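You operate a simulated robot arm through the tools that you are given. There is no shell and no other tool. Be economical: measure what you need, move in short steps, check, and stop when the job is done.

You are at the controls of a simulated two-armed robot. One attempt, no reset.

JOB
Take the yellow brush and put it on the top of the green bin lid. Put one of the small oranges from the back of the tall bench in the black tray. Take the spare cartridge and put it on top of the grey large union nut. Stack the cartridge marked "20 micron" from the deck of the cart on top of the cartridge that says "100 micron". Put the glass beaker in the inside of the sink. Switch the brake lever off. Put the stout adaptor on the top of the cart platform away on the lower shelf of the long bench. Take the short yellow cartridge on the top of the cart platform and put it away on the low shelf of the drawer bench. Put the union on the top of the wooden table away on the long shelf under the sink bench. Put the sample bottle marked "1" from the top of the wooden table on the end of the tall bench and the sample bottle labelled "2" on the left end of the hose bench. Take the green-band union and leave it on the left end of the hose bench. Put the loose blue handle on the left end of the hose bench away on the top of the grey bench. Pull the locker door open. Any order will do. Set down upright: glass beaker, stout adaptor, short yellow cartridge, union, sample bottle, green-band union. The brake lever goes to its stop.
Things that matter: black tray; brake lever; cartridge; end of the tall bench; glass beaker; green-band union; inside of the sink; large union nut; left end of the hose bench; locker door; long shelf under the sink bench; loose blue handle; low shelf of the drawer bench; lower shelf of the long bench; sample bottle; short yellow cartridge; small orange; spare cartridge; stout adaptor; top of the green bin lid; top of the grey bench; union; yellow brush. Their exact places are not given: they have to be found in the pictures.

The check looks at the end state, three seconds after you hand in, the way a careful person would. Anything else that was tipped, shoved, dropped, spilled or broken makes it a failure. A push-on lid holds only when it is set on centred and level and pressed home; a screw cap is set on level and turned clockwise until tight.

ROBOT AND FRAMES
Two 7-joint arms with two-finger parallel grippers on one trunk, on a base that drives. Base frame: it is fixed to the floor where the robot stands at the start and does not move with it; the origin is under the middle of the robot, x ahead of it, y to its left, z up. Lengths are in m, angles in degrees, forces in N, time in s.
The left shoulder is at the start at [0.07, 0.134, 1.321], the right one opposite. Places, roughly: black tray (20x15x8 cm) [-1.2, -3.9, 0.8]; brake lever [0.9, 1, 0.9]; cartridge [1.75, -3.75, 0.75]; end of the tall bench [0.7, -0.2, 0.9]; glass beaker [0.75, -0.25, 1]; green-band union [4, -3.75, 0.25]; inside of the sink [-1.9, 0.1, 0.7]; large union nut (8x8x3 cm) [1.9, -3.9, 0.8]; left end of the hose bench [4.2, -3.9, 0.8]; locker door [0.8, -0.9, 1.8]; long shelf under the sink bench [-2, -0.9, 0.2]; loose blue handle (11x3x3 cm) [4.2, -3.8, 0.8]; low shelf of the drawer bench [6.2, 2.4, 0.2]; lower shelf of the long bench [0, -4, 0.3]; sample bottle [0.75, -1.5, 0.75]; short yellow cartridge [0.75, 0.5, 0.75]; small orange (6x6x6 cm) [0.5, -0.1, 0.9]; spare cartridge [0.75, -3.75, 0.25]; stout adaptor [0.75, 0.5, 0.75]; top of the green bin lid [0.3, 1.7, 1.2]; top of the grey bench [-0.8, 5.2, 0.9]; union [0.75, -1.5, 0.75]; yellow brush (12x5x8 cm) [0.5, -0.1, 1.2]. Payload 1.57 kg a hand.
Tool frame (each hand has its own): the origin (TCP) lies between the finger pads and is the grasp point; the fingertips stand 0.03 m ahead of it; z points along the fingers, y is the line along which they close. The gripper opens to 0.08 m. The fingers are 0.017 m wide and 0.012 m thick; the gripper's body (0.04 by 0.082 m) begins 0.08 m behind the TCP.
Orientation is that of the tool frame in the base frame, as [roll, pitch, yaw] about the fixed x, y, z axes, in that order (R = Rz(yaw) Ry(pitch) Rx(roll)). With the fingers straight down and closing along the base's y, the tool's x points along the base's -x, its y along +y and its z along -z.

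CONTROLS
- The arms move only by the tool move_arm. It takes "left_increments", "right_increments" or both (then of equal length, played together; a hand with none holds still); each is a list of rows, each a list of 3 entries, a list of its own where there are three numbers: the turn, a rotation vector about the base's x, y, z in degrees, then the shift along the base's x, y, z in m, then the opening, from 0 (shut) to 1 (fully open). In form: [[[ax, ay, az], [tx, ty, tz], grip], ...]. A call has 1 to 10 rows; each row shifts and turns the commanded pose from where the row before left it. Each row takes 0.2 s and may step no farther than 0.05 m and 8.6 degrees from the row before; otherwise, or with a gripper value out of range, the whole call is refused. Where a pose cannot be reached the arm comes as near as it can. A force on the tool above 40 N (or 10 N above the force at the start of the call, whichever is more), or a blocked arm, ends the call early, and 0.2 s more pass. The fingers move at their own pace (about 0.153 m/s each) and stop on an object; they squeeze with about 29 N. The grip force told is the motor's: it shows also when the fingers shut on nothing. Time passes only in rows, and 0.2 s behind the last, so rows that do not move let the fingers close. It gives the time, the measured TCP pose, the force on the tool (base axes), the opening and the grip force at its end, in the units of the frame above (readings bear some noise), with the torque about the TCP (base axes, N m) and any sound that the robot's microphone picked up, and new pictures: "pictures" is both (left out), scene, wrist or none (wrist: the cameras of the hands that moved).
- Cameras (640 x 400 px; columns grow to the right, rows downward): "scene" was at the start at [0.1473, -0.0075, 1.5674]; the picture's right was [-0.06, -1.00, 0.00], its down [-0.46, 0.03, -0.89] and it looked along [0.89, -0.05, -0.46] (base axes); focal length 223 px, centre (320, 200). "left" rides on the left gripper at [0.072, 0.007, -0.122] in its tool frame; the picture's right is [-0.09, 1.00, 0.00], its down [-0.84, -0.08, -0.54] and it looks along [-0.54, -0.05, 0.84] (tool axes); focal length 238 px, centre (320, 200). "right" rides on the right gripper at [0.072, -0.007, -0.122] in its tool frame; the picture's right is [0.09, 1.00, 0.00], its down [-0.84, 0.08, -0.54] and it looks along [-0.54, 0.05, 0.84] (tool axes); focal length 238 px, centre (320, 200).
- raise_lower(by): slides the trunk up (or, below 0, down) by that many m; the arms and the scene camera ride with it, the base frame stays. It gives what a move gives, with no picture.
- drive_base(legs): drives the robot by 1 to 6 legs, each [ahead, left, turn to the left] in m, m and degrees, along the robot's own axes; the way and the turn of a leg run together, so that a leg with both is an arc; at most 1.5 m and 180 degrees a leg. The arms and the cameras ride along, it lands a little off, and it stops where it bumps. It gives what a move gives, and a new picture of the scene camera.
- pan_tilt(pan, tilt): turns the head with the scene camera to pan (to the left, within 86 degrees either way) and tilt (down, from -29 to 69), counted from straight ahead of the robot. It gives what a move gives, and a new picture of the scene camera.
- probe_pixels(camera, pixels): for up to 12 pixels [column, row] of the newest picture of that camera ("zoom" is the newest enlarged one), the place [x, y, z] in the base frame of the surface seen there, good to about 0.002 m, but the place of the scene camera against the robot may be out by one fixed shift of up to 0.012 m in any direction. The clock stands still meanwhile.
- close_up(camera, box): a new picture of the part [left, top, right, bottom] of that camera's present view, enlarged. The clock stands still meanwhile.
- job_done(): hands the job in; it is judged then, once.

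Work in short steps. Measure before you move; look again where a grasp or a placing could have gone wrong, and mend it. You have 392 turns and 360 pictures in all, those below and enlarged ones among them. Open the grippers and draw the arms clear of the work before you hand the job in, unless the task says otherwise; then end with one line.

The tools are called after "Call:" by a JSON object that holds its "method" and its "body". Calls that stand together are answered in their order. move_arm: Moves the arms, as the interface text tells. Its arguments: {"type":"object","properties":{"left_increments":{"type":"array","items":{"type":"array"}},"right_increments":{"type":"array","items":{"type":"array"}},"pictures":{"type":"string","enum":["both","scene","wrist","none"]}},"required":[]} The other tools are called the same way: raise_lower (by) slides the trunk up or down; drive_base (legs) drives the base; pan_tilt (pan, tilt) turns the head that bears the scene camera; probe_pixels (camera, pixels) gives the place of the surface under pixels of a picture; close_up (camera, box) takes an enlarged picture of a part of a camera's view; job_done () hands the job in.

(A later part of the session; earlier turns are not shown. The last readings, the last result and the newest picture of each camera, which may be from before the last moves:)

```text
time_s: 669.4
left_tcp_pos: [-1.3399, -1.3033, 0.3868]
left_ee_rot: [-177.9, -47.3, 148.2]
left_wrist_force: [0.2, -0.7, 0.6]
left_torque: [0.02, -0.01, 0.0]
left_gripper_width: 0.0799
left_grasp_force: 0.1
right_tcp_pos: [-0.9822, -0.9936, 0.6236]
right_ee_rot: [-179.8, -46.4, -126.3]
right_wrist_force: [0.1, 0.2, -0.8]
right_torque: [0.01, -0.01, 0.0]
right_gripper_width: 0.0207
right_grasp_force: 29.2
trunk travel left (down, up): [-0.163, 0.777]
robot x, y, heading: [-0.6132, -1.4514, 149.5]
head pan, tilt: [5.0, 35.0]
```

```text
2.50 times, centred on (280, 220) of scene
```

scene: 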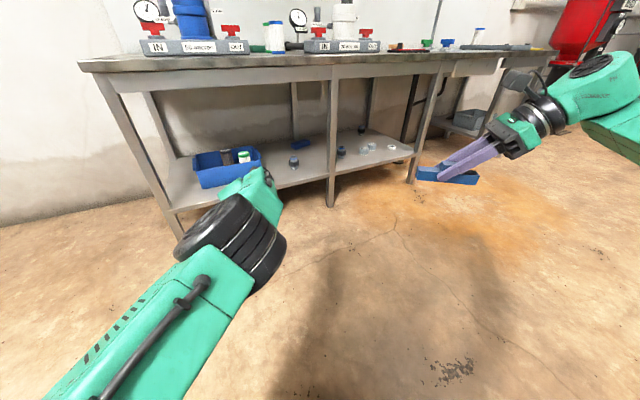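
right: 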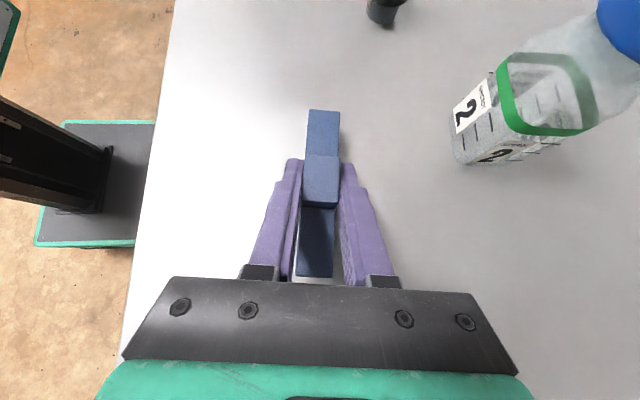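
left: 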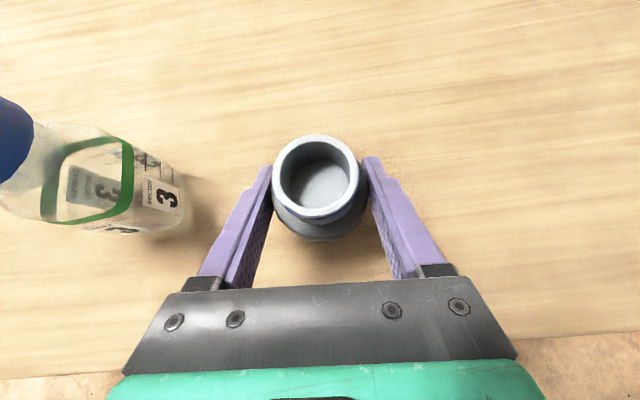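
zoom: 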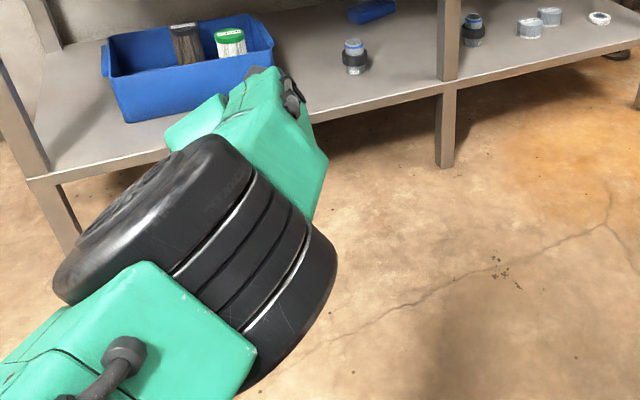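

Union stands on the under-sink shelf. Now the blue handle: raise, face +y and drive north along x≈−0.75.

Call:
{"method": "raise_lower", "body": {"by": 0.4}}

Call:
{"method": "raise_lower", "body": {"by": 0.2}}

Call:
{"method": "drive_base", "body": {"legs": [[0, 0, -59.5], [1.4, 0.15, 0], [1.4, 0, 0], [1.4, 0, 0]]}}

Call:
{"method": "pan_tilt", "body": {"pan": 0, "tilt": 20}}

```text
time_s: 673.2
left_tcp_pos: [-1.339, -1.3028, 0.7861]
left_ee_rot: [-178.0, -47.3, 148.1]
left_wrist_force: [-0.2, 1.1, 0.1]
left_torque: [0.01, 0.02, 0.01]
left_gripper_width: 0.08
left_grasp_force: 0.0
right_tcp_pos: [-0.9816, -0.9946, 1.0217]
right_ee_rot: [-179.8, -46.3, -126.4]
right_wrist_force: [0.6, 0.9, -0.8]
right_torque: [-0.01, 0.02, 0.0]
right_gripper_width: 0.0212
right_grasp_force: 29.3
trunk travel left (down, up): [-0.563, 0.377]
robot x, y, heading: [-0.6184, -1.4541, 149.5]
head pan, tilt: [5.0, 35.0]
```

```text
time_s: 675.4
left_tcp_pos: [-1.338, -1.3027, 0.9866]
left_ee_rot: [-177.9, -47.3, 148.2]
left_wrist_force: [-0.4, -0.1, 0.2]
left_torque: [0.0, -0.02, -0.03]
left_gripper_width: 0.08
left_grasp_force: 0.0
right_tcp_pos: [-0.9827, -0.9936, 1.2228]
right_ee_rot: [-180.0, -46.2, -126.3]
right_wrist_force: [0.1, 0.4, 0.2]
right_torque: [0.02, 0.0, -0.02]
right_gripper_width: 0.021
right_grasp_force: 28.9
trunk travel left (down, up): [-0.763, 0.177]
robot x, y, heading: [-0.6171, -1.4561, 149.5]
head pan, tilt: [5.0, 35.0]
```

```text
time_s: 698.1
left_tcp_pos: [-1.0226, 3.4392, 0.9876]
left_ee_rot: [-177.9, -47.2, 87.8]
left_wrist_force: [0.2, 0.3, -0.7]
left_torque: [0.02, -0.01, -0.06]
left_gripper_width: 0.0798
left_grasp_force: 0.1
right_tcp_pos: [-0.5771, 3.282, 1.2236]
right_ee_rot: [-179.8, -46.2, 173.5]
right_wrist_force: [0.1, -0.4, 0.1]
right_torque: [0.1, 0.01, -0.02]
right_gripper_width: 0.021
right_grasp_force: 29.2
trunk travel left (down, up): [-0.763, 0.177]
robot x, y, heading: [-0.7906, 2.7352, 89.5]
head pan, tilt: [5.0, 35.0]
```

scene: 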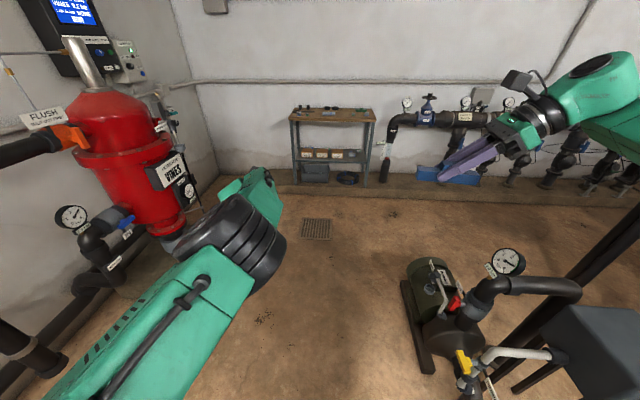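

```text
time_s: 698.9
left_tcp_pos: [-1.0222, 3.4386, 0.9876]
left_ee_rot: [-178.1, -47.3, 87.9]
left_wrist_force: [-0.1, -0.8, 0.5]
left_torque: [-0.03, -0.03, 0.0]
left_gripper_width: 0.08
left_grasp_force: 0.0
right_tcp_pos: [-0.5759, 3.283, 1.2227]
right_ee_rot: [-179.8, -46.3, 173.5]
right_wrist_force: [-0.3, 0.0, 0.4]
right_torque: [0.02, 0.0, 0.01]
right_gripper_width: 0.0209
right_grasp_force: 28.9
trunk travel left (down, up): [-0.763, 0.177]
robot x, y, heading: [-0.7932, 2.7366, 89.3]
head pan, tilt: [0.0, 20.0]
```

scene: 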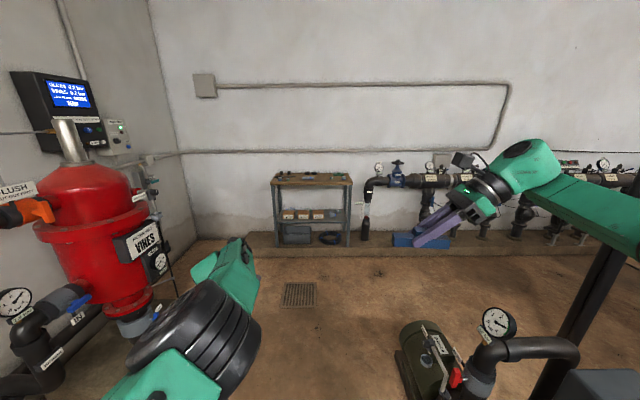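

The small grey bench is at (313,200). Enlarge and probe its top.

Call:
{"method": "close_up", "body": {"camera": "scene", "box": [250, 155, 410, 255]}}

Call:
{"method": "probe_pixels", "body": {"camera": "zoom", "pixels": [[110, 120], [250, 125], [385, 125], [250, 90], [180, 100], [320, 80], [260, 72], [120, 80], [390, 95], [250, 380], [160, 90]]}}

```text
4.00 times, centred on (330, 205) of scene
```

zoom: 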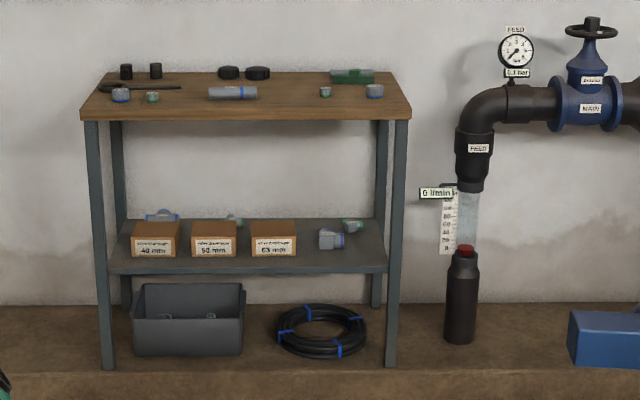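

```text
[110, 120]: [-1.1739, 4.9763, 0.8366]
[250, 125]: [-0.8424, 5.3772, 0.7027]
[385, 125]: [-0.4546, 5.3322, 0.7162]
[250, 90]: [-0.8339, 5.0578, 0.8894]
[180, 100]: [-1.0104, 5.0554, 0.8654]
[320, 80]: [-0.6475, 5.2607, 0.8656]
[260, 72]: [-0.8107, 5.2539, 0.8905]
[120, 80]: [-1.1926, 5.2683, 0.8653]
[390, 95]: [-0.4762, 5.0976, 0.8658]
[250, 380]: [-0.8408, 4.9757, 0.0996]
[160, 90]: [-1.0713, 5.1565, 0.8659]
```

Grey bench top z≈0.866; a free patch is around [-0.70,5.13]. Raise the left arm 0.32 so it clears the bench, and drive up so the right hand is over the patch.

Call:
{"method": "move_arm", "body": {"left_increments": [[[0, 0, 0], [-0.008, -0.012, 0.04], 1], [[0, 0, 0], [-0.008, -0.012, 0.04], 1], [[0, 0, 0], [-0.008, -0.012, 0.04], 1], [[0, 0, 0], [-0.008, -0.012, 0.04], 1], [[0, 0, 0], [-0.008, -0.012, 0.04], 1], [[0, 0, 0], [-0.008, -0.012, 0.04], 1], [[0, 0, 0], [-0.008, -0.012, 0.04], 1], [[0, 0, 0], [-0.008, -0.012, 0.04], 1]], "pictures": "none"}}

Call:
{"method": "drive_base", "body": {"legs": [[0, 0.125, 0.5], [1.3, 0, 0], [0.4, 0, 0]]}}

Call:
{"method": "close_up", "body": {"camera": "right", "box": [0, 0, 640, 400]}}

```text
time_s: 700.7
left_tcp_pos: [-1.0933, 3.3417, 1.3055]
left_ee_rot: [-179.4, -47.3, 89.6]
left_wrist_force: [0.0, 0.4, 0.1]
left_torque: [-0.02, 0.01, 0.02]
left_gripper_width: 0.0801
left_grasp_force: 0.1
right_tcp_pos: [-0.5766, 3.2816, 1.2228]
right_ee_rot: [-179.8, -46.1, 173.5]
right_wrist_force: [-0.2, 0.7, -0.8]
right_torque: [-0.01, 0.01, -0.03]
right_gripper_width: 0.021
right_grasp_force: 29.0
trunk travel left (down, up): [-0.763, 0.177]
robot x, y, heading: [-0.7931, 2.7359, 89.0]
head pan, tilt: [0.0, 20.0]
```

```text
time_s: 710.1
left_tcp_pos: [-1.2022, 5.0384, 1.3042]
left_ee_rot: [-179.0, -47.4, 89.3]
left_wrist_force: [0.1, -0.5, -0.2]
left_torque: [-0.01, 0.02, -0.02]
left_gripper_width: 0.0798
left_grasp_force: 0.1
right_tcp_pos: [-0.6847, 4.9763, 1.2236]
right_ee_rot: [-179.9, -46.3, 173.3]
right_wrist_force: [-0.1, 0.1, -0.3]
right_torque: [0.03, 0.0, -0.01]
right_gripper_width: 0.0208
right_grasp_force: 29.0
trunk travel left (down, up): [-0.763, 0.177]
robot x, y, heading: [-0.9007, 4.4316, 88.9]
head pan, tilt: [0.0, 20.0]
```

scene: 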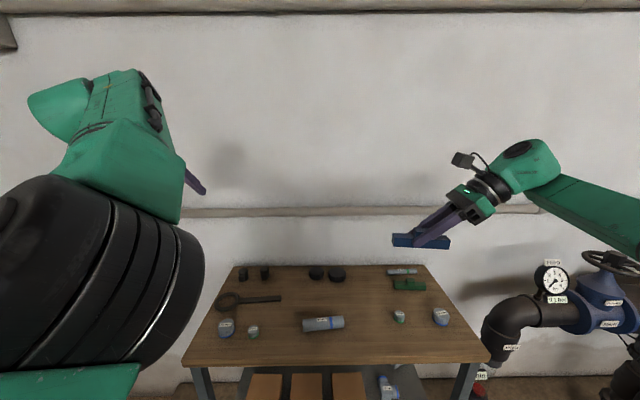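

```text
1.00 times, centred on (320, 200) of right (not enlarged: the box is as wide or as high as the picture)
```

zoom: 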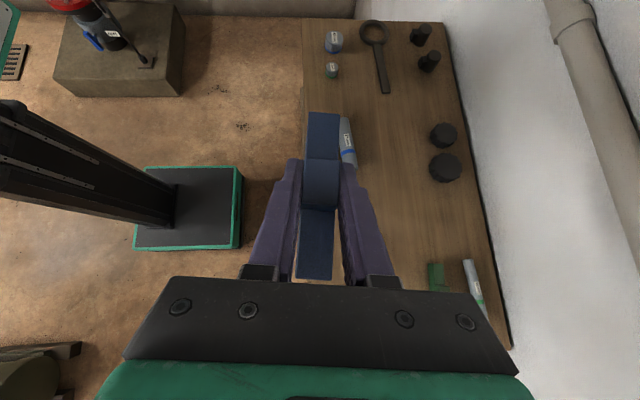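

Probe the free area and neighbouring parts from this view.

Call:
{"method": "probe_pixels", "body": {"camera": "zoom", "pixels": [[348, 140], [353, 165], [395, 150], [395, 200], [400, 245], [445, 165], [435, 275], [385, 90], [500, 300], [305, 60]]}}

```text
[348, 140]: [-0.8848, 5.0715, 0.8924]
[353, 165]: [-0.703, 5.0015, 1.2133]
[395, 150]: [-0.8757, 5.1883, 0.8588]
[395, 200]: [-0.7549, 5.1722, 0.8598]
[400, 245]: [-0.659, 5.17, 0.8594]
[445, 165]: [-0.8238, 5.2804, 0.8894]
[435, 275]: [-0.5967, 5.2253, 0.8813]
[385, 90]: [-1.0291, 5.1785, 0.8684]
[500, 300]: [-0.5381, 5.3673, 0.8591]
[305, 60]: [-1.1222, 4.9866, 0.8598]
```

Place at [-0.74,5.165] (top z 0.859). Move and lower.

Call:
{"method": "drive_base", "body": {"legs": [[0.188, 0.0586, 0]]}}

Call:
{"method": "raise_lower", "body": {"by": -0.32}}

Call:
{"method": "close_up", "body": {"camera": "right", "box": [0, 0, 640, 400]}}

```text
time_s: 711.7
left_tcp_pos: [-1.2562, 5.2264, 1.3056]
left_ee_rot: [-179.3, -47.5, 89.4]
left_wrist_force: [0.6, 0.1, -0.6]
left_torque: [0.0, 0.01, -0.03]
left_gripper_width: 0.0801
left_grasp_force: 0.1
right_tcp_pos: [-0.7373, 5.1635, 1.223]
right_ee_rot: [180.0, -46.3, 173.2]
right_wrist_force: [0.0, 0.0, -0.1]
right_torque: [0.0, 0.01, -0.03]
right_gripper_width: 0.0208
right_grasp_force: 28.9
trunk travel left (down, up): [-0.763, 0.177]
robot x, y, heading: [-0.9558, 4.6234, 88.9]
head pan, tilt: [0.0, 20.0]
```

scene: 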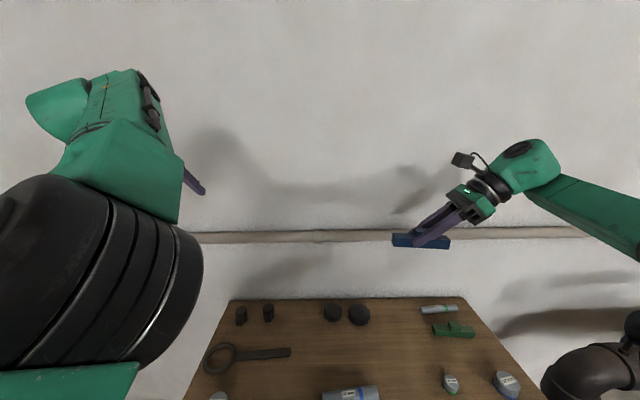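

```text
time_s: 714.9
left_tcp_pos: [-1.2577, 5.2291, 0.9843]
left_ee_rot: [-179.3, -47.3, 89.5]
left_wrist_force: [-0.6, -0.3, 0.5]
left_torque: [-0.02, 0.03, 0.01]
left_gripper_width: 0.0802
left_grasp_force: 0.1
right_tcp_pos: [-0.7371, 5.1658, 0.9027]
right_ee_rot: [-179.7, -46.3, 173.0]
right_wrist_force: [-0.8, 0.7, -1.1]
right_torque: [0.01, -0.04, 0.02]
right_gripper_width: 0.0209
right_grasp_force: 29.2
trunk travel left (down, up): [-0.443, 0.497]
robot x, y, heading: [-0.9596, 4.6205, 88.8]
head pan, tilt: [0.0, 20.0]
```

```text
1.00 times, centred on (320, 200) of right (not enlarged: the box is as wide or as high as the picture)
```

zoom: 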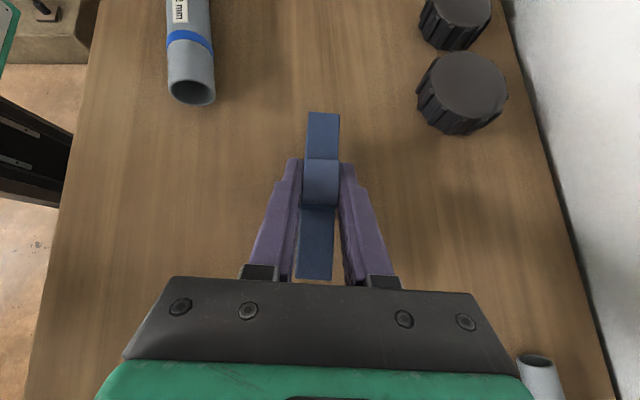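

Clear. Lower to contact.

Call:
{"method": "raise_lower", "body": {"by": -0.01}}

Call:
{"method": "raise_lower", "body": {"by": -0.004}}

Call:
{"method": "raise_lower", "body": {"by": -0.003}}

```text
time_s: 715.5
left_tcp_pos: [-1.2568, 5.2282, 0.9739]
left_ee_rot: [-179.4, -47.3, 89.5]
left_wrist_force: [-1.0, -0.1, -0.2]
left_torque: [-0.01, 0.0, 0.01]
left_gripper_width: 0.08
left_grasp_force: 0.1
right_tcp_pos: [-0.7374, 5.1653, 0.8921]
right_ee_rot: [-179.8, -46.3, 173.1]
right_wrist_force: [-0.2, 0.5, -0.9]
right_torque: [-0.01, -0.01, -0.03]
right_gripper_width: 0.0208
right_grasp_force: 28.6
trunk travel left (down, up): [-0.433, 0.507]
robot x, y, heading: [-0.9586, 4.6194, 89.1]
head pan, tilt: [0.0, 20.0]
```

```text
time_s: 716.0
left_tcp_pos: [-1.2578, 5.2281, 0.9697]
left_ee_rot: [-179.5, -47.2, 89.5]
left_wrist_force: [-0.1, 0.3, 0.1]
left_torque: [-0.01, -0.01, -0.05]
left_gripper_width: 0.08
left_grasp_force: 0.1
right_tcp_pos: [-0.7366, 5.1648, 0.8894]
right_ee_rot: [180.0, -46.2, 173.3]
right_wrist_force: [1.5, 1.5, 6.7]
right_torque: [0.03, -0.33, 0.07]
right_gripper_width: 0.0209
right_grasp_force: 29.3
trunk travel left (down, up): [-0.429, 0.511]
robot x, y, heading: [-0.9539, 4.6204, 89.1]
head pan, tilt: [0.0, 20.0]
```

```text
time_s: 716.5
left_tcp_pos: [-1.2584, 5.2279, 0.9679]
left_ee_rot: [-179.4, -47.4, 89.5]
left_wrist_force: [-0.5, -0.5, -0.3]
left_torque: [-0.02, 0.02, 0.01]
left_gripper_width: 0.0798
left_grasp_force: 0.0
right_tcp_pos: [-0.7375, 5.1636, 0.8892]
right_ee_rot: [179.5, -46.5, 173.4]
right_wrist_force: [2.3, 6.5, 19.7]
right_torque: [0.12, -0.03, 0.02]
right_gripper_width: 0.0209
right_grasp_force: 29.0
trunk travel left (down, up): [-0.426, 0.514]
robot x, y, heading: [-0.9592, 4.6236, 88.8]
head pan, tilt: [0.0, 20.0]
```

Contact. Release, raise, then back away.

Call:
{"method": "move_arm", "body": {"right_increments": [[[0, 0, 0], [0, 0, 0], 0.4], [[0, 0, 0], [0, 0, 0], 0.7], [[0, 0, 0], [0, 0, 0], 0.7]], "pictures": "none"}}

Call:
{"method": "raise_lower", "body": {"by": 0.25}}

Call:
{"method": "drive_base", "body": {"legs": [[-0.6, 0, 0]]}}

```text
time_s: 717.3
left_tcp_pos: [-1.257, 5.227, 0.9682]
left_ee_rot: [-179.3, -47.5, 89.4]
left_wrist_force: [0.2, 0.2, 0.4]
left_torque: [0.01, 0.01, -0.02]
left_gripper_width: 0.0803
left_grasp_force: 0.0
right_tcp_pos: [-0.7381, 5.164, 0.8868]
right_ee_rot: [-179.9, -46.4, 173.2]
right_wrist_force: [2.6, -4.3, 6.0]
right_torque: [0.04, 0.0, -0.02]
right_gripper_width: 0.0527
right_grasp_force: 0.1
trunk travel left (down, up): [-0.426, 0.514]
robot x, y, heading: [-0.9589, 4.621, 88.8]
head pan, tilt: [0.0, 20.0]
```

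```text
time_s: 719.9
left_tcp_pos: [-1.2569, 5.2295, 1.2182]
left_ee_rot: [-179.3, -47.3, 89.5]
left_wrist_force: [0.0, 0.4, -0.3]
left_torque: [0.01, 0.03, 0.02]
left_gripper_width: 0.0799
left_grasp_force: 0.0
right_tcp_pos: [-0.7371, 5.1653, 1.1352]
right_ee_rot: [-179.7, -46.3, 173.1]
right_wrist_force: [0.0, -0.2, -0.1]
right_torque: [0.0, -0.01, 0.04]
right_gripper_width: 0.0562
right_grasp_force: 0.0
trunk travel left (down, up): [-0.676, 0.264]
robot x, y, heading: [-0.9605, 4.62, 88.9]
head pan, tilt: [0.0, 20.0]
```

```text
time_s: 723.3
left_tcp_pos: [-1.2677, 4.636, 1.2173]
left_ee_rot: [-179.3, -47.1, 89.2]
left_wrist_force: [0.6, 1.3, 0.1]
left_torque: [-0.01, 0.01, -0.04]
left_gripper_width: 0.08
left_grasp_force: 0.0
right_tcp_pos: [-0.7483, 4.5707, 1.1366]
right_ee_rot: [-179.7, -46.3, 172.8]
right_wrist_force: [0.2, -0.6, 0.5]
right_torque: [0.02, 0.0, -0.02]
right_gripper_width: 0.0561
right_grasp_force: 0.1
trunk travel left (down, up): [-0.676, 0.264]
robot x, y, heading: [-0.9683, 4.0238, 88.7]
head pan, tilt: [0.0, 20.0]
```

scene: 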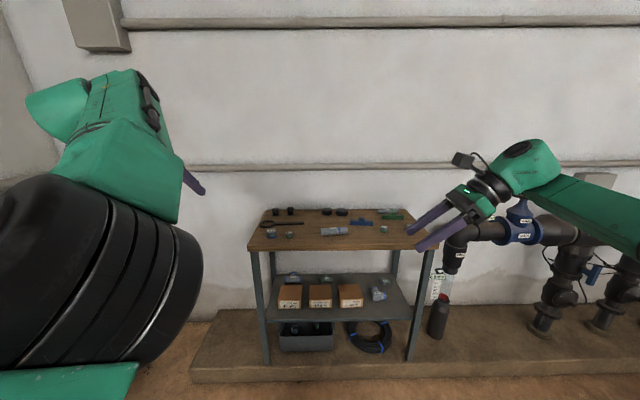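

The handle lies on the bench top. Reset both arms: right hand back to pointing forward, left arm lowered.

Call:
{"method": "move_arm", "body": {"left_increments": [[[0, 0, 0], [0.008, 0.012, -0.04], 1], [[0, 0, 0], [0.008, 0.012, -0.04], 1], [[0, 0, 0], [0.008, 0.012, -0.04], 1], [[0, 0, 0], [0.008, 0.012, -0.04], 1], [[0, 0, 0], [0.008, 0.012, -0.04], 1], [[0, 0, 0], [0.008, 0.012, -0.04], 1], [[0, 0, 0], [0.008, 0.012, -0.04], 1], [[0, 0, 0], [0.008, 0.012, -0.02], 1], [[0, 0, 0], [0, 0, 0], 1], [[0, 0, 0], [0, 0, 0], 1]], "right_increments": [[[0, 0, -8.5], [0, 0.01, -0.01], 1], [[0, 0, -8.5], [0, 0.01, -0.01], 1], [[0, 0, -8.5], [0, 0.01, -0.01], 1], [[0, 0, -8.5], [0, 0.01, -0.01], 1], [[0, 0, -8.5], [0, 0.01, -0.01], 1], [[0, 0, -8.5], [0, 0.01, -0.01], 1], [[0, 0, -8.5], [0, 0.01, -0.01], 1], [[0, 0, -8.5], [0, 0.01, -0.01], 1], [[0, 0, -8.5], [0, 0.01, -0.01], 1], [[0, 0, -8], [0, 0.01, -0.01], 1]], "pictures": "none"}}

Call:
{"method": "raise_lower", "body": {"by": 0.1}}

```text
time_s: 725.5
left_tcp_pos: [-1.2048, 4.7308, 0.9177]
left_ee_rot: [-179.5, -47.2, 89.4]
left_wrist_force: [0.1, 0.5, 0.1]
left_torque: [-0.04, 0.02, 0.0]
left_gripper_width: 0.0802
left_grasp_force: 0.0
right_tcp_pos: [-0.7489, 4.6707, 1.0371]
right_ee_rot: [-179.9, -46.4, 88.6]
right_wrist_force: [0.7, 1.1, 0.3]
right_torque: [0.04, -0.03, -0.03]
right_gripper_width: 0.08
right_grasp_force: 0.0
trunk travel left (down, up): [-0.676, 0.264]
robot x, y, heading: [-0.9685, 4.0269, 88.7]
head pan, tilt: [0.0, 20.0]
```

```text
time_s: 726.8
left_tcp_pos: [-1.2036, 4.7311, 1.0181]
left_ee_rot: [-179.4, -47.3, 89.3]
left_wrist_force: [-0.3, -0.6, 0.0]
left_torque: [0.01, 0.02, 0.01]
left_gripper_width: 0.08
left_grasp_force: 0.2
right_tcp_pos: [-0.7485, 4.6687, 1.1362]
right_ee_rot: [-179.8, -46.2, 88.4]
right_wrist_force: [0.5, 0.0, -0.7]
right_torque: [-0.02, -0.01, 0.03]
right_gripper_width: 0.0799
right_grasp_force: 0.0
trunk travel left (down, up): [-0.776, 0.164]
robot x, y, heading: [-0.9705, 4.0252, 88.9]
head pan, tilt: [0.0, 20.0]
```

Drive backward south along the west corridor to y≈−2.97.

Call:
{"method": "drive_base", "body": {"legs": [[-1.4, -0.2, 0], [-1.4, 0, 0], [-1.4, 0, 0], [-1.4, 0, 0], [-1.35, 0, 1]]}}

Call:
{"method": "drive_base", "body": {"legs": [[0, -1.25, 0], [0, -1.25, 0]]}}

```text
time_s: 759.9
left_tcp_pos: [-1.2861, -2.2101, 1.0189]
left_ee_rot: [-179.4, -47.3, 88.4]
left_wrist_force: [0.3, 0.1, 0.3]
left_torque: [0.04, -0.01, 0.03]
left_gripper_width: 0.0796
left_grasp_force: 0.1
right_tcp_pos: [-0.8306, -2.2796, 1.1368]
right_ee_rot: [-179.8, -46.3, 87.4]
right_wrist_force: [0.0, 0.2, 0.4]
right_torque: [-0.07, 0.01, -0.02]
right_gripper_width: 0.0798
right_grasp_force: 0.0
trunk travel left (down, up): [-0.776, 0.164]
robot x, y, heading: [-1.0669, -2.9209, 87.5]
head pan, tilt: [0.0, 20.0]
```

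scene: 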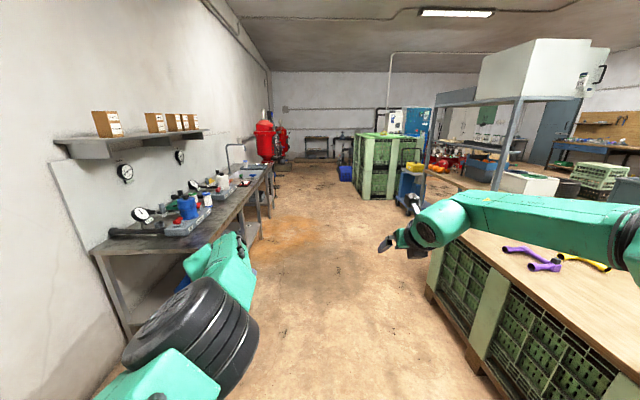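

```text
time_s: 772.0
left_tcp_pos: [1.2053, -2.3548, 1.0199]
left_ee_rot: [-179.4, -47.2, 87.2]
left_wrist_force: [-0.6, 0.5, 0.2]
left_torque: [0.0, -0.01, 0.01]
left_gripper_width: 0.0799
left_grasp_force: 0.0
right_tcp_pos: [1.6578, -2.4345, 1.1365]
right_ee_rot: [-179.9, -46.4, 86.3]
right_wrist_force: [0.0, 0.7, -0.4]
right_torque: [-0.02, 0.02, -0.01]
right_gripper_width: 0.08
right_grasp_force: 0.0
trunk travel left (down, up): [-0.776, 0.164]
robot x, y, heading: [1.414, -3.0734, 86.8]
head pan, tilt: [0.0, 20.0]
```

scene: 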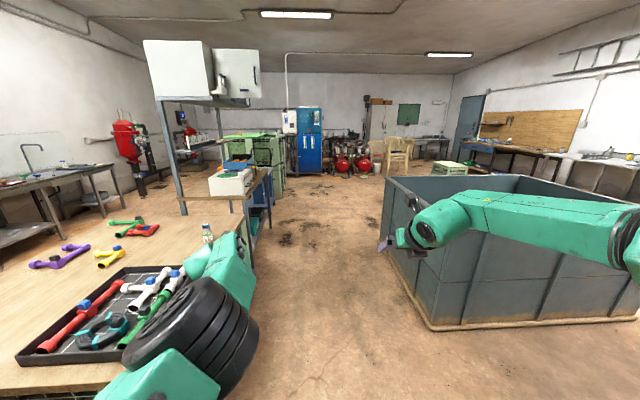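

Nothing was disturbed. Next the adaptor (left hand, approach at 135° as before): drive up the aisle and turn.

Call:
{"method": "drive_base", "body": {"legs": [[0, -0.15, 1], [1.4, -0.05, 0], [1.3, 0, 0], [0, 0, 47]]}}

```text
time_s: 788.0
left_tcp_pos: [1.0798, -0.1027, 1.0202]
left_ee_rot: [-179.3, -47.3, 134.2]
left_wrist_force: [-0.1, -0.3, -0.4]
left_torque: [0.02, 0.02, 0.02]
left_gripper_width: 0.0801
left_grasp_force: 0.2
right_tcp_pos: [1.4465, 0.1751, 1.1373]
right_ee_rot: [-179.9, -46.4, 133.4]
right_wrist_force: [0.3, 0.6, 0.8]
right_torque: [0.02, 0.02, 0.02]
right_gripper_width: 0.08
right_grasp_force: 0.1
trunk travel left (down, up): [-0.776, 0.164]
robot x, y, heading: [1.7405, -0.4369, 133.8]
head pan, tilt: [0.0, 20.0]
```

scene: 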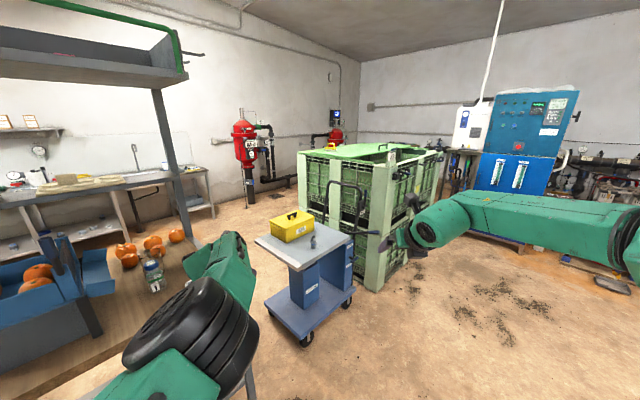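

Drive to the pre-grasp for the adaptor and lower, then view.

Call:
{"method": "drive_base", "body": {"legs": [[0.378, -0.203, 0]]}}

Call:
{"method": "raise_lower", "body": {"by": -0.2}}

Call:
{"method": "close_up", "body": {"camera": "left", "box": [160, 0, 480, 200]}}

```text
time_s: 790.7
left_tcp_pos: [0.9617, 0.3025, 1.0206]
left_ee_rot: [-179.4, -47.4, 135.0]
left_wrist_force: [0.3, -0.3, 0.5]
left_torque: [0.01, -0.02, -0.03]
left_gripper_width: 0.0796
left_grasp_force: 0.1
right_tcp_pos: [1.324, 0.5867, 1.1375]
right_ee_rot: [-179.9, -46.3, 134.1]
right_wrist_force: [-0.5, -0.5, 0.4]
right_torque: [0.01, -0.02, 0.03]
right_gripper_width: 0.0801
right_grasp_force: 0.2
trunk travel left (down, up): [-0.776, 0.164]
robot x, y, heading: [1.6254, -0.0212, 134.4]
head pan, tilt: [0.0, 20.0]
```

scene: 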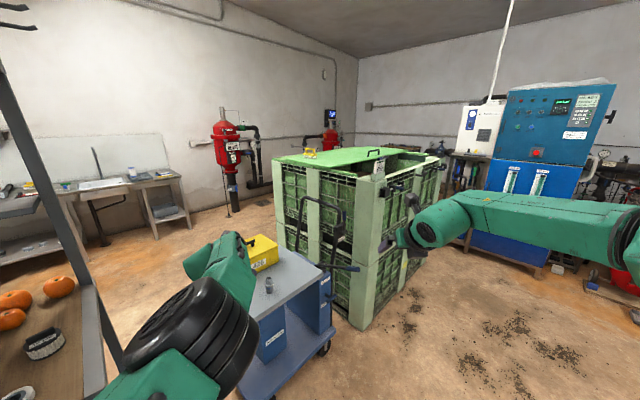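

```text
time_s: 792.8
left_tcp_pos: [0.9607, 0.3028, 0.8198]
left_ee_rot: [-179.4, -47.2, 134.9]
left_wrist_force: [-1.5, 0.8, 0.2]
left_torque: [-0.02, -0.02, 0.0]
left_gripper_width: 0.0803
left_grasp_force: 0.0
right_tcp_pos: [1.3236, 0.586, 0.9373]
right_ee_rot: [-179.8, -46.4, 134.0]
right_wrist_force: [1.3, -0.4, -0.4]
right_torque: [-0.01, -0.01, 0.02]
right_gripper_width: 0.0801
right_grasp_force: 0.1
trunk travel left (down, up): [-0.576, 0.364]
robot x, y, heading: [1.6278, -0.019, 134.5]
head pan, tilt: [0.0, 20.0]
```

```text
2.00 times, centred on (320, 100) of left
```

zoom: 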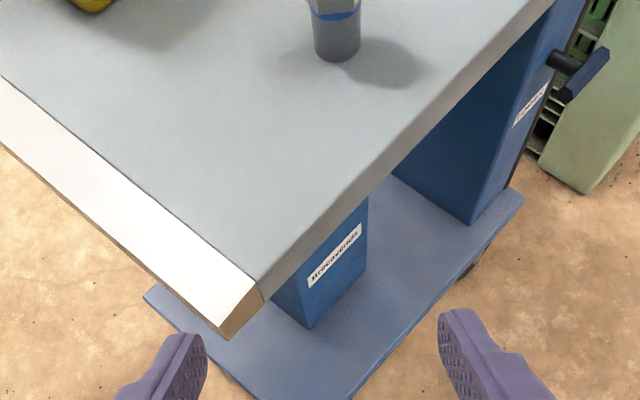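

Probe the adaptor's base.

Call:
{"method": "probe_pixels", "body": {"camera": "zoom", "pixels": [[337, 58], [316, 45], [358, 42], [337, 30], [310, 5], [360, 5], [337, 8], [300, 100]]}}

```text
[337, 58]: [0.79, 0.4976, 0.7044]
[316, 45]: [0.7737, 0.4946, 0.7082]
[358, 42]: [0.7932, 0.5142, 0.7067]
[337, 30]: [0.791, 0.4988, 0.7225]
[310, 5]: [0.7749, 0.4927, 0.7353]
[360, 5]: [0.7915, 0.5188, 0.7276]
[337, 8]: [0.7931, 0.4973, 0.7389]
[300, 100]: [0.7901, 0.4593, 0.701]
```

Adaptor centre [0.781,0.507]. Lower 0.072, advance 0.272 (15 mm right) and grip.

Call:
{"method": "raise_lower", "body": {"by": -0.07}}

Call:
{"method": "drive_base", "body": {"legs": [[0.15, -0.0147, 0], [0.122, 0, 0]]}}

Call:
{"method": "move_arm", "body": {"left_increments": [[[0, 0, 0], [0, 0, 0], 1]], "pictures": "wrist"}}

```text
time_s: 793.9
left_tcp_pos: [0.9602, 0.3036, 0.7493]
left_ee_rot: [-179.4, -47.3, 134.9]
left_wrist_force: [0.5, 0.5, 0.3]
left_torque: [-0.01, -0.03, -0.04]
left_gripper_width: 0.0798
left_grasp_force: 0.1
right_tcp_pos: [1.3229, 0.5867, 0.8673]
right_ee_rot: [-179.9, -46.4, 134.1]
right_wrist_force: [0.4, -0.4, 0.3]
right_torque: [0.02, -0.02, 0.0]
right_gripper_width: 0.08
right_grasp_force: 0.0
trunk travel left (down, up): [-0.506, 0.434]
robot x, y, heading: [1.6269, -0.0224, 134.6]
head pan, tilt: [0.0, 20.0]
```

```text
time_s: 796.1
left_tcp_pos: [0.7801, 0.5051, 0.7495]
left_ee_rot: [-179.4, -47.3, 135.2]
left_wrist_force: [-0.2, 0.3, -0.2]
left_torque: [0.01, -0.02, 0.01]
left_gripper_width: 0.0798
left_grasp_force: 0.0
right_tcp_pos: [1.1419, 0.789, 0.8666]
right_ee_rot: [-179.8, -46.3, 134.1]
right_wrist_force: [0.5, -0.1, -0.7]
right_torque: [-0.01, -0.02, 0.03]
right_gripper_width: 0.0799
right_grasp_force: 0.1
trunk travel left (down, up): [-0.506, 0.434]
robot x, y, heading: [1.4483, 0.178, 134.6]
head pan, tilt: [0.0, 20.0]
```

scene: 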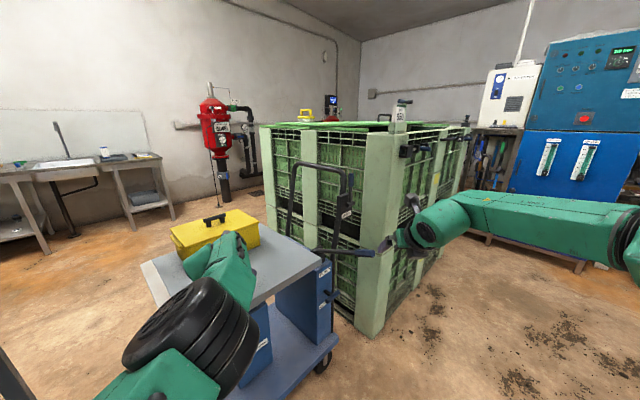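

```text
time_s: 796.5
left_tcp_pos: [0.7809, 0.5047, 0.7493]
left_ee_rot: [-179.3, -47.3, 135.0]
left_wrist_force: [0.6, -0.9, -0.3]
left_torque: [-0.04, 0.0, -0.01]
left_gripper_width: 0.0802
left_grasp_force: 0.0
right_tcp_pos: [1.1423, 0.7899, 0.868]
right_ee_rot: [-179.7, -46.4, 134.2]
right_wrist_force: [-0.1, -0.6, -0.3]
right_torque: [0.0, -0.01, 0.03]
right_gripper_width: 0.0801
right_grasp_force: 0.0
trunk travel left (down, up): [-0.506, 0.434]
robot x, y, heading: [1.4498, 0.1819, 134.5]
head pan, tilt: [0.0, 20.0]
```

left: 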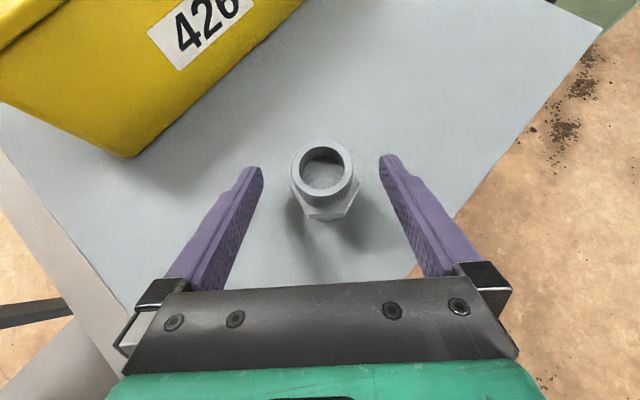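

Well centred. Close, lift and back off.

Call:
{"method": "move_arm", "body": {"left_increments": [[[0, 0, 0], [0, 0, 0], 0.6], [[0, 0, 0], [0, 0, 0], 0.2], [[0, 0, 0], [0, 0, 0], 0.2], [[0, 0, 0], [0, 0, 0], 0.2]], "pictures": "none"}}

Call:
{"method": "raise_lower", "body": {"by": 0.28}}

Call:
{"method": "drive_base", "body": {"legs": [[-0.6, -0.15, 0], [0, 0, 133], [1.3, 0.05, 1], [0.9, 0, 0]]}}

```text
time_s: 797.5
left_tcp_pos: [0.7801, 0.5047, 0.7505]
left_ee_rot: [-179.4, -47.3, 135.1]
left_wrist_force: [0.6, 0.0, -0.1]
left_torque: [0.02, -0.02, 0.04]
left_gripper_width: 0.0418
left_grasp_force: 29.2
right_tcp_pos: [1.1432, 0.7884, 0.866]
right_ee_rot: [-179.9, -46.2, 134.3]
right_wrist_force: [-0.7, -0.4, 0.5]
right_torque: [0.0, -0.02, 0.05]
right_gripper_width: 0.0801
right_grasp_force: 0.0
trunk travel left (down, up): [-0.506, 0.434]
robot x, y, heading: [1.4478, 0.182, 134.3]
head pan, tilt: [0.0, 20.0]
```

```text
time_s: 800.4
left_tcp_pos: [0.7799, 0.5057, 1.0291]
left_ee_rot: [-179.4, -47.3, 135.1]
left_wrist_force: [0.2, -0.4, -0.8]
left_torque: [0.0, 0.0, -0.02]
left_gripper_width: 0.0417
left_grasp_force: 28.9
right_tcp_pos: [1.1425, 0.7898, 1.1474]
right_ee_rot: [-179.8, -46.4, 134.2]
right_wrist_force: [1.0, 0.4, 0.1]
right_torque: [0.01, -0.03, 0.03]
right_gripper_width: 0.0798
right_grasp_force: 0.1
trunk travel left (down, up): [-0.786, 0.154]
robot x, y, heading: [1.4502, 0.1822, 134.4]
head pan, tilt: [0.0, 20.0]
```

```text
time_s: 819.8
left_tcp_pos: [2.1302, -3.0491, 1.0301]
left_ee_rot: [-179.4, -47.2, -93.0]
left_wrist_force: [0.2, 0.0, -0.6]
left_torque: [0.03, -0.01, -0.03]
left_gripper_width: 0.0417
left_grasp_force: 28.6
right_tcp_pos: [1.6777, -2.9691, 1.1482]
right_ee_rot: [-179.8, -46.3, -93.8]
right_wrist_force: [0.1, 0.1, -0.8]
right_torque: [0.0, -0.02, 0.0]
right_gripper_width: 0.0802
right_grasp_force: 0.1
trunk travel left (down, up): [-0.786, 0.154]
robot x, y, heading: [1.9259, -2.3356, -93.5]
head pan, tilt: [0.0, 20.0]
```

scene: 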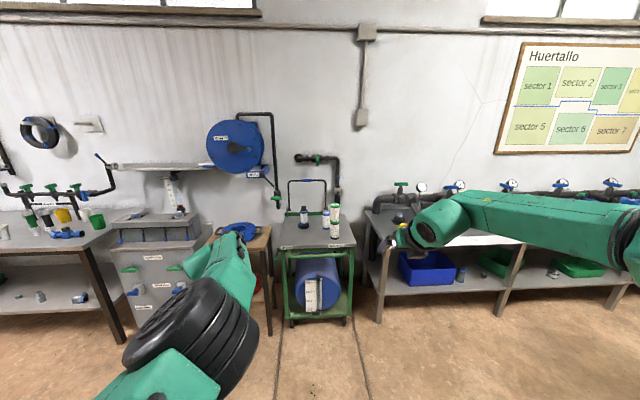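

Adaptor held (0.042); stack and spare still stand. Go to the long bench: the spare's old place [0.645,-3.81] on the lower shelf is free. Pre-position with the body turned to −115°.

Call:
{"method": "drive_base", "body": {"legs": [[0.48, 0, 0], [0, -1.06, 0], [0, 0, -21.5]]}}

Call:
{"method": "raise_lower", "body": {"by": -0.4}}

Call:
{"method": "raise_lower", "body": {"by": -0.18}}

Call:
{"method": "close_up", "body": {"camera": "left", "box": [0, 0, 640, 400]}}

```text
time_s: 828.8
left_tcp_pos: [0.7604, -3.4834, 1.0299]
left_ee_rot: [-179.5, -47.3, -113.9]
left_wrist_force: [0.5, -0.3, -1.0]
left_torque: [0.02, 0.01, -0.03]
left_gripper_width: 0.0418
left_grasp_force: 28.5
right_tcp_pos: [0.3671, -3.2455, 1.1483]
right_ee_rot: [-180.0, -46.3, -114.9]
right_wrist_force: [0.4, -0.9, 0.0]
right_torque: [0.0, 0.02, 0.01]
right_gripper_width: 0.08
right_grasp_force: 0.1
trunk travel left (down, up): [-0.786, 0.154]
robot x, y, heading: [0.8241, -2.7434, -114.7]
head pan, tilt: [0.0, 20.0]
```

scene: 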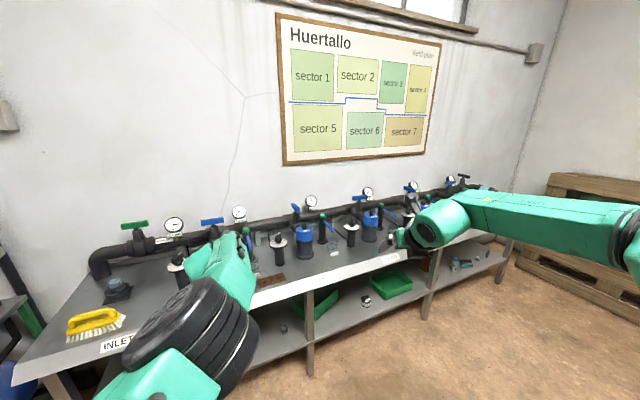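

```text
time_s: 832.7
left_tcp_pos: [0.7579, -3.4836, 0.6292]
left_ee_rot: [-179.4, -47.3, -114.1]
left_wrist_force: [-0.3, 0.8, -0.7]
left_torque: [0.04, -0.01, -0.01]
left_gripper_width: 0.0416
left_grasp_force: 28.8
right_tcp_pos: [0.3636, -3.2452, 0.7471]
right_ee_rot: [-179.8, -46.3, -114.9]
right_wrist_force: [0.8, 0.6, 0.1]
right_torque: [0.03, 0.02, 0.0]
right_gripper_width: 0.0799
right_grasp_force: 0.0
trunk travel left (down, up): [-0.386, 0.554]
robot x, y, heading: [0.8214, -2.7416, -114.4]
head pan, tilt: [0.0, 20.0]
```

```text
time_s: 834.7
left_tcp_pos: [0.7593, -3.4835, 0.4491]
left_ee_rot: [-179.4, -47.3, -114.1]
left_wrist_force: [1.4, 0.0, -0.1]
left_torque: [0.02, -0.01, 0.03]
left_gripper_width: 0.042
left_grasp_force: 28.7
right_tcp_pos: [0.3642, -3.2457, 0.5675]
right_ee_rot: [-179.7, -46.3, -114.9]
right_wrist_force: [0.1, -0.6, 0.2]
right_torque: [-0.01, 0.0, 0.0]
right_gripper_width: 0.0802
right_grasp_force: 0.1
trunk travel left (down, up): [-0.206, 0.734]
robot x, y, heading: [0.8259, -2.7445, -115.0]
head pan, tilt: [0.0, 20.0]
```

```text
1.00 times, centred on (320, 200) of left (not enlarged: the box is as wide or as high as the picture)
```

zoom: 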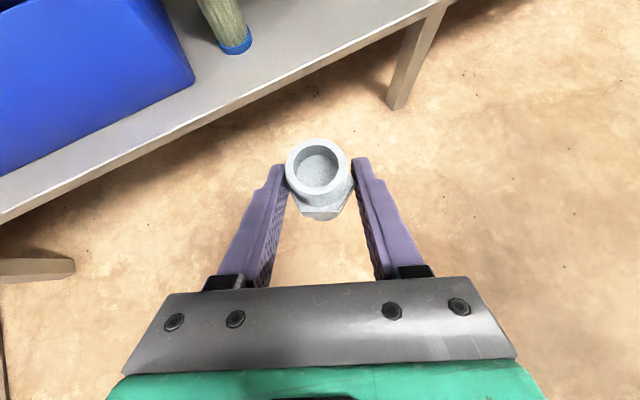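

Strafe left 0.0355, forward 0.346, then lower.

Call:
{"method": "drive_base", "body": {"legs": [[0, 0.0355, 0], [0.346, 0, 0]]}}

Call:
{"method": "raise_lower", "body": {"by": -0.09}}

Call:
{"method": "close_up", "body": {"camera": "left", "box": [0, 0, 640, 400]}}

```text
time_s: 837.4
left_tcp_pos: [0.6495, -3.8121, 0.4491]
left_ee_rot: [-179.3, -47.1, -113.8]
left_wrist_force: [0.3, -0.4, -1.1]
left_torque: [-0.03, -0.03, 0.07]
left_gripper_width: 0.0418
left_grasp_force: 28.6
right_tcp_pos: [0.2537, -3.5766, 0.5668]
right_ee_rot: [-179.8, -46.3, -114.8]
right_wrist_force: [0.2, 0.6, -0.3]
right_torque: [0.03, 0.01, -0.01]
right_gripper_width: 0.0799
right_grasp_force: 0.1
trunk travel left (down, up): [-0.206, 0.734]
robot x, y, heading: [0.7097, -3.0691, -114.3]
head pan, tilt: [0.0, 20.0]
```

scene: 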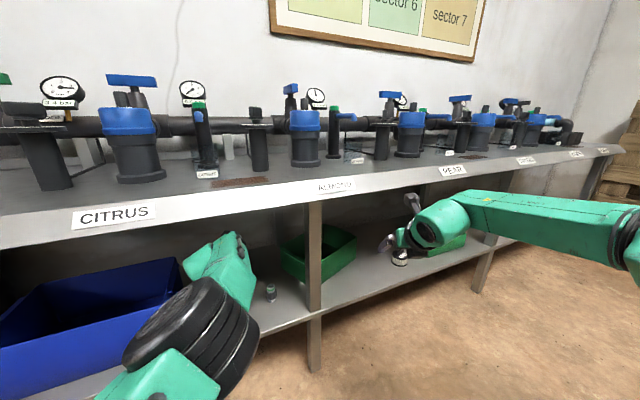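

```text
time_s: 838.6
left_tcp_pos: [0.6499, -3.8128, 0.3599]
left_ee_rot: [-179.4, -47.3, -113.9]
left_wrist_force: [0.3, -0.3, -0.8]
left_torque: [0.01, 0.02, -0.02]
left_gripper_width: 0.0419
left_grasp_force: 29.2
right_tcp_pos: [0.2527, -3.5753, 0.4772]
right_ee_rot: [-179.8, -46.2, -114.7]
right_wrist_force: [0.2, 0.9, 0.4]
right_torque: [0.01, -0.01, -0.01]
right_gripper_width: 0.08
right_grasp_force: 0.0
trunk travel left (down, up): [-0.116, 0.824]
robot x, y, heading: [0.7152, -3.0733, -114.5]
head pan, tilt: [0.0, 20.0]
```

```text
1.00 times, centred on (320, 200) of left (not enlarged: the box is as wide or as high as the picture)
```

zoom: 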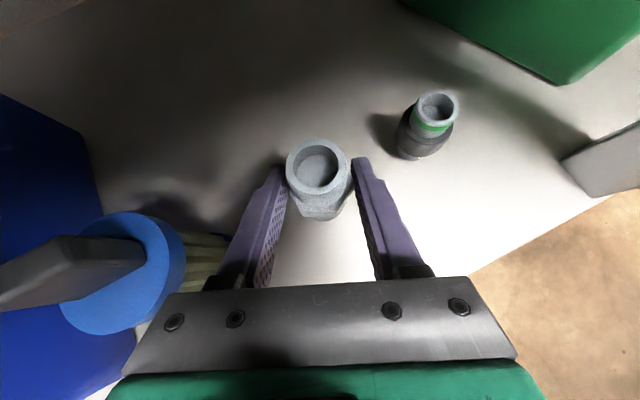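

Spot is good. Lower in steps to contact.

Call:
{"method": "raise_lower", "body": {"by": -0.014}}

Call:
{"method": "raise_lower", "body": {"by": -0.004}}

Call:
{"method": "raise_lower", "body": {"by": -0.003}}

```text
time_s: 839.2
left_tcp_pos: [0.6499, -3.8116, 0.3453]
left_ee_rot: [-179.5, -47.3, -113.7]
left_wrist_force: [0.0, 0.8, -1.6]
left_torque: [0.01, 0.01, -0.01]
left_gripper_width: 0.0417
left_grasp_force: 29.3
right_tcp_pos: [0.2546, -3.5765, 0.4637]
right_ee_rot: [-179.8, -46.3, -114.7]
right_wrist_force: [-0.1, -0.2, 0.3]
right_torque: [0.03, 0.0, 0.0]
right_gripper_width: 0.08
right_grasp_force: 0.0
trunk travel left (down, up): [-0.102, 0.838]
robot x, y, heading: [0.7135, -3.0745, -114.5]
head pan, tilt: [0.0, 20.0]
```

```text
time_s: 839.8
left_tcp_pos: [0.6499, -3.8121, 0.3423]
left_ee_rot: [-179.3, -47.2, -113.7]
left_wrist_force: [0.0, -0.4, -1.2]
left_torque: [-0.01, -0.01, 0.0]
left_gripper_width: 0.0417
left_grasp_force: 29.1
right_tcp_pos: [0.2548, -3.5769, 0.459]
right_ee_rot: [-179.8, -46.3, -114.7]
right_wrist_force: [0.9, 0.0, 0.4]
right_torque: [0.03, 0.02, 0.01]
right_gripper_width: 0.0799
right_grasp_force: 0.1
trunk travel left (down, up): [-0.098, 0.842]
robot x, y, heading: [0.7137, -3.0714, -114.2]
head pan, tilt: [0.0, 20.0]
```

```text
time_s: 840.3
left_tcp_pos: [0.6495, -3.8127, 0.3405]
left_ee_rot: [-179.2, -47.4, -113.9]
left_wrist_force: [-0.1, -0.5, 3.5]
left_torque: [0.0, 0.12, 0.01]
left_gripper_width: 0.0415
left_grasp_force: 29.2
right_tcp_pos: [0.2546, -3.5769, 0.4565]
right_ee_rot: [-179.7, -46.4, -114.6]
right_wrist_force: [-0.2, -0.1, -0.6]
right_torque: [0.02, 0.0, -0.01]
right_gripper_width: 0.0799
right_grasp_force: 0.0
trunk travel left (down, up): [-0.095, 0.845]
robot x, y, heading: [0.7136, -3.0738, -114.4]
head pan, tilt: [0.0, 20.0]
```

Contact as expected. Open to 0.065, raise straight up, then back out and check.

Call:
{"method": "raise_lower", "body": {"by": -0.001}}

Call:
{"method": "move_arm", "body": {"left_increments": [[[0, 0, 0], [0, 0, 0], 0.65], [[0, 0, 0], [0, 0, 0], 0.8], [[0, 0, 0], [0, 0, 0], 0.8]], "pictures": "none"}}

Call:
{"method": "raise_lower", "body": {"by": 0.12}}

Call:
{"method": "close_up", "body": {"camera": "left", "box": [0, 0, 640, 400]}}

```text
time_s: 840.8
left_tcp_pos: [0.6501, -3.8117, 0.3393]
left_ee_rot: [-179.3, -47.5, -113.9]
left_wrist_force: [-0.7, -1.2, 8.4]
left_torque: [0.05, 0.18, 0.0]
left_gripper_width: 0.0413
left_grasp_force: 29.1
right_tcp_pos: [0.2547, -3.5751, 0.4564]
right_ee_rot: [-179.8, -46.3, -114.8]
right_wrist_force: [-0.3, -0.6, 0.0]
right_torque: [-0.03, -0.02, -0.04]
right_gripper_width: 0.0801
right_grasp_force: 0.0
trunk travel left (down, up): [-0.094, 0.846]
robot x, y, heading: [0.7142, -3.0748, -114.4]
head pan, tilt: [0.0, 20.0]
```

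```text
time_s: 841.6
left_tcp_pos: [0.6489, -3.8124, 0.3369]
left_ee_rot: [-179.3, -47.1, -113.7]
left_wrist_force: [0.2, -0.4, 0.0]
left_torque: [-0.01, 0.01, -0.01]
left_gripper_width: 0.0643
left_grasp_force: 0.1
right_tcp_pos: [0.2528, -3.5762, 0.455]
right_ee_rot: [-179.8, -46.2, -114.6]
right_wrist_force: [0.1, 0.0, 0.0]
right_torque: [-0.01, 0.02, -0.01]
right_gripper_width: 0.08
right_grasp_force: 0.0
trunk travel left (down, up): [-0.094, 0.846]
robot x, y, heading: [0.7158, -3.0731, -114.5]
head pan, tilt: [0.0, 20.0]
```

```text
time_s: 843.1
left_tcp_pos: [0.6502, -3.8132, 0.4567]
left_ee_rot: [-179.4, -47.1, -113.8]
left_wrist_force: [-0.6, -0.2, -1.0]
left_torque: [0.01, 0.01, -0.03]
left_gripper_width: 0.0639
left_grasp_force: 0.0
right_tcp_pos: [0.2535, -3.5749, 0.5745]
right_ee_rot: [-179.8, -46.4, -114.8]
right_wrist_force: [-1.0, 0.6, 0.7]
right_torque: [0.04, 0.03, -0.01]
right_gripper_width: 0.08
right_grasp_force: 0.2
trunk travel left (down, up): [-0.214, 0.726]
robot x, y, heading: [0.712, -3.0755, -114.3]
head pan, tilt: [0.0, 20.0]
```

```text
1.00 times, centred on (320, 200) of left (not enlarged: the box is as wide or as high as the picture)
```

zoom: 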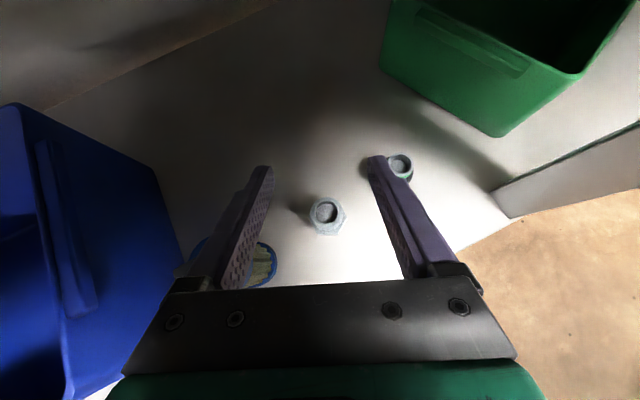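

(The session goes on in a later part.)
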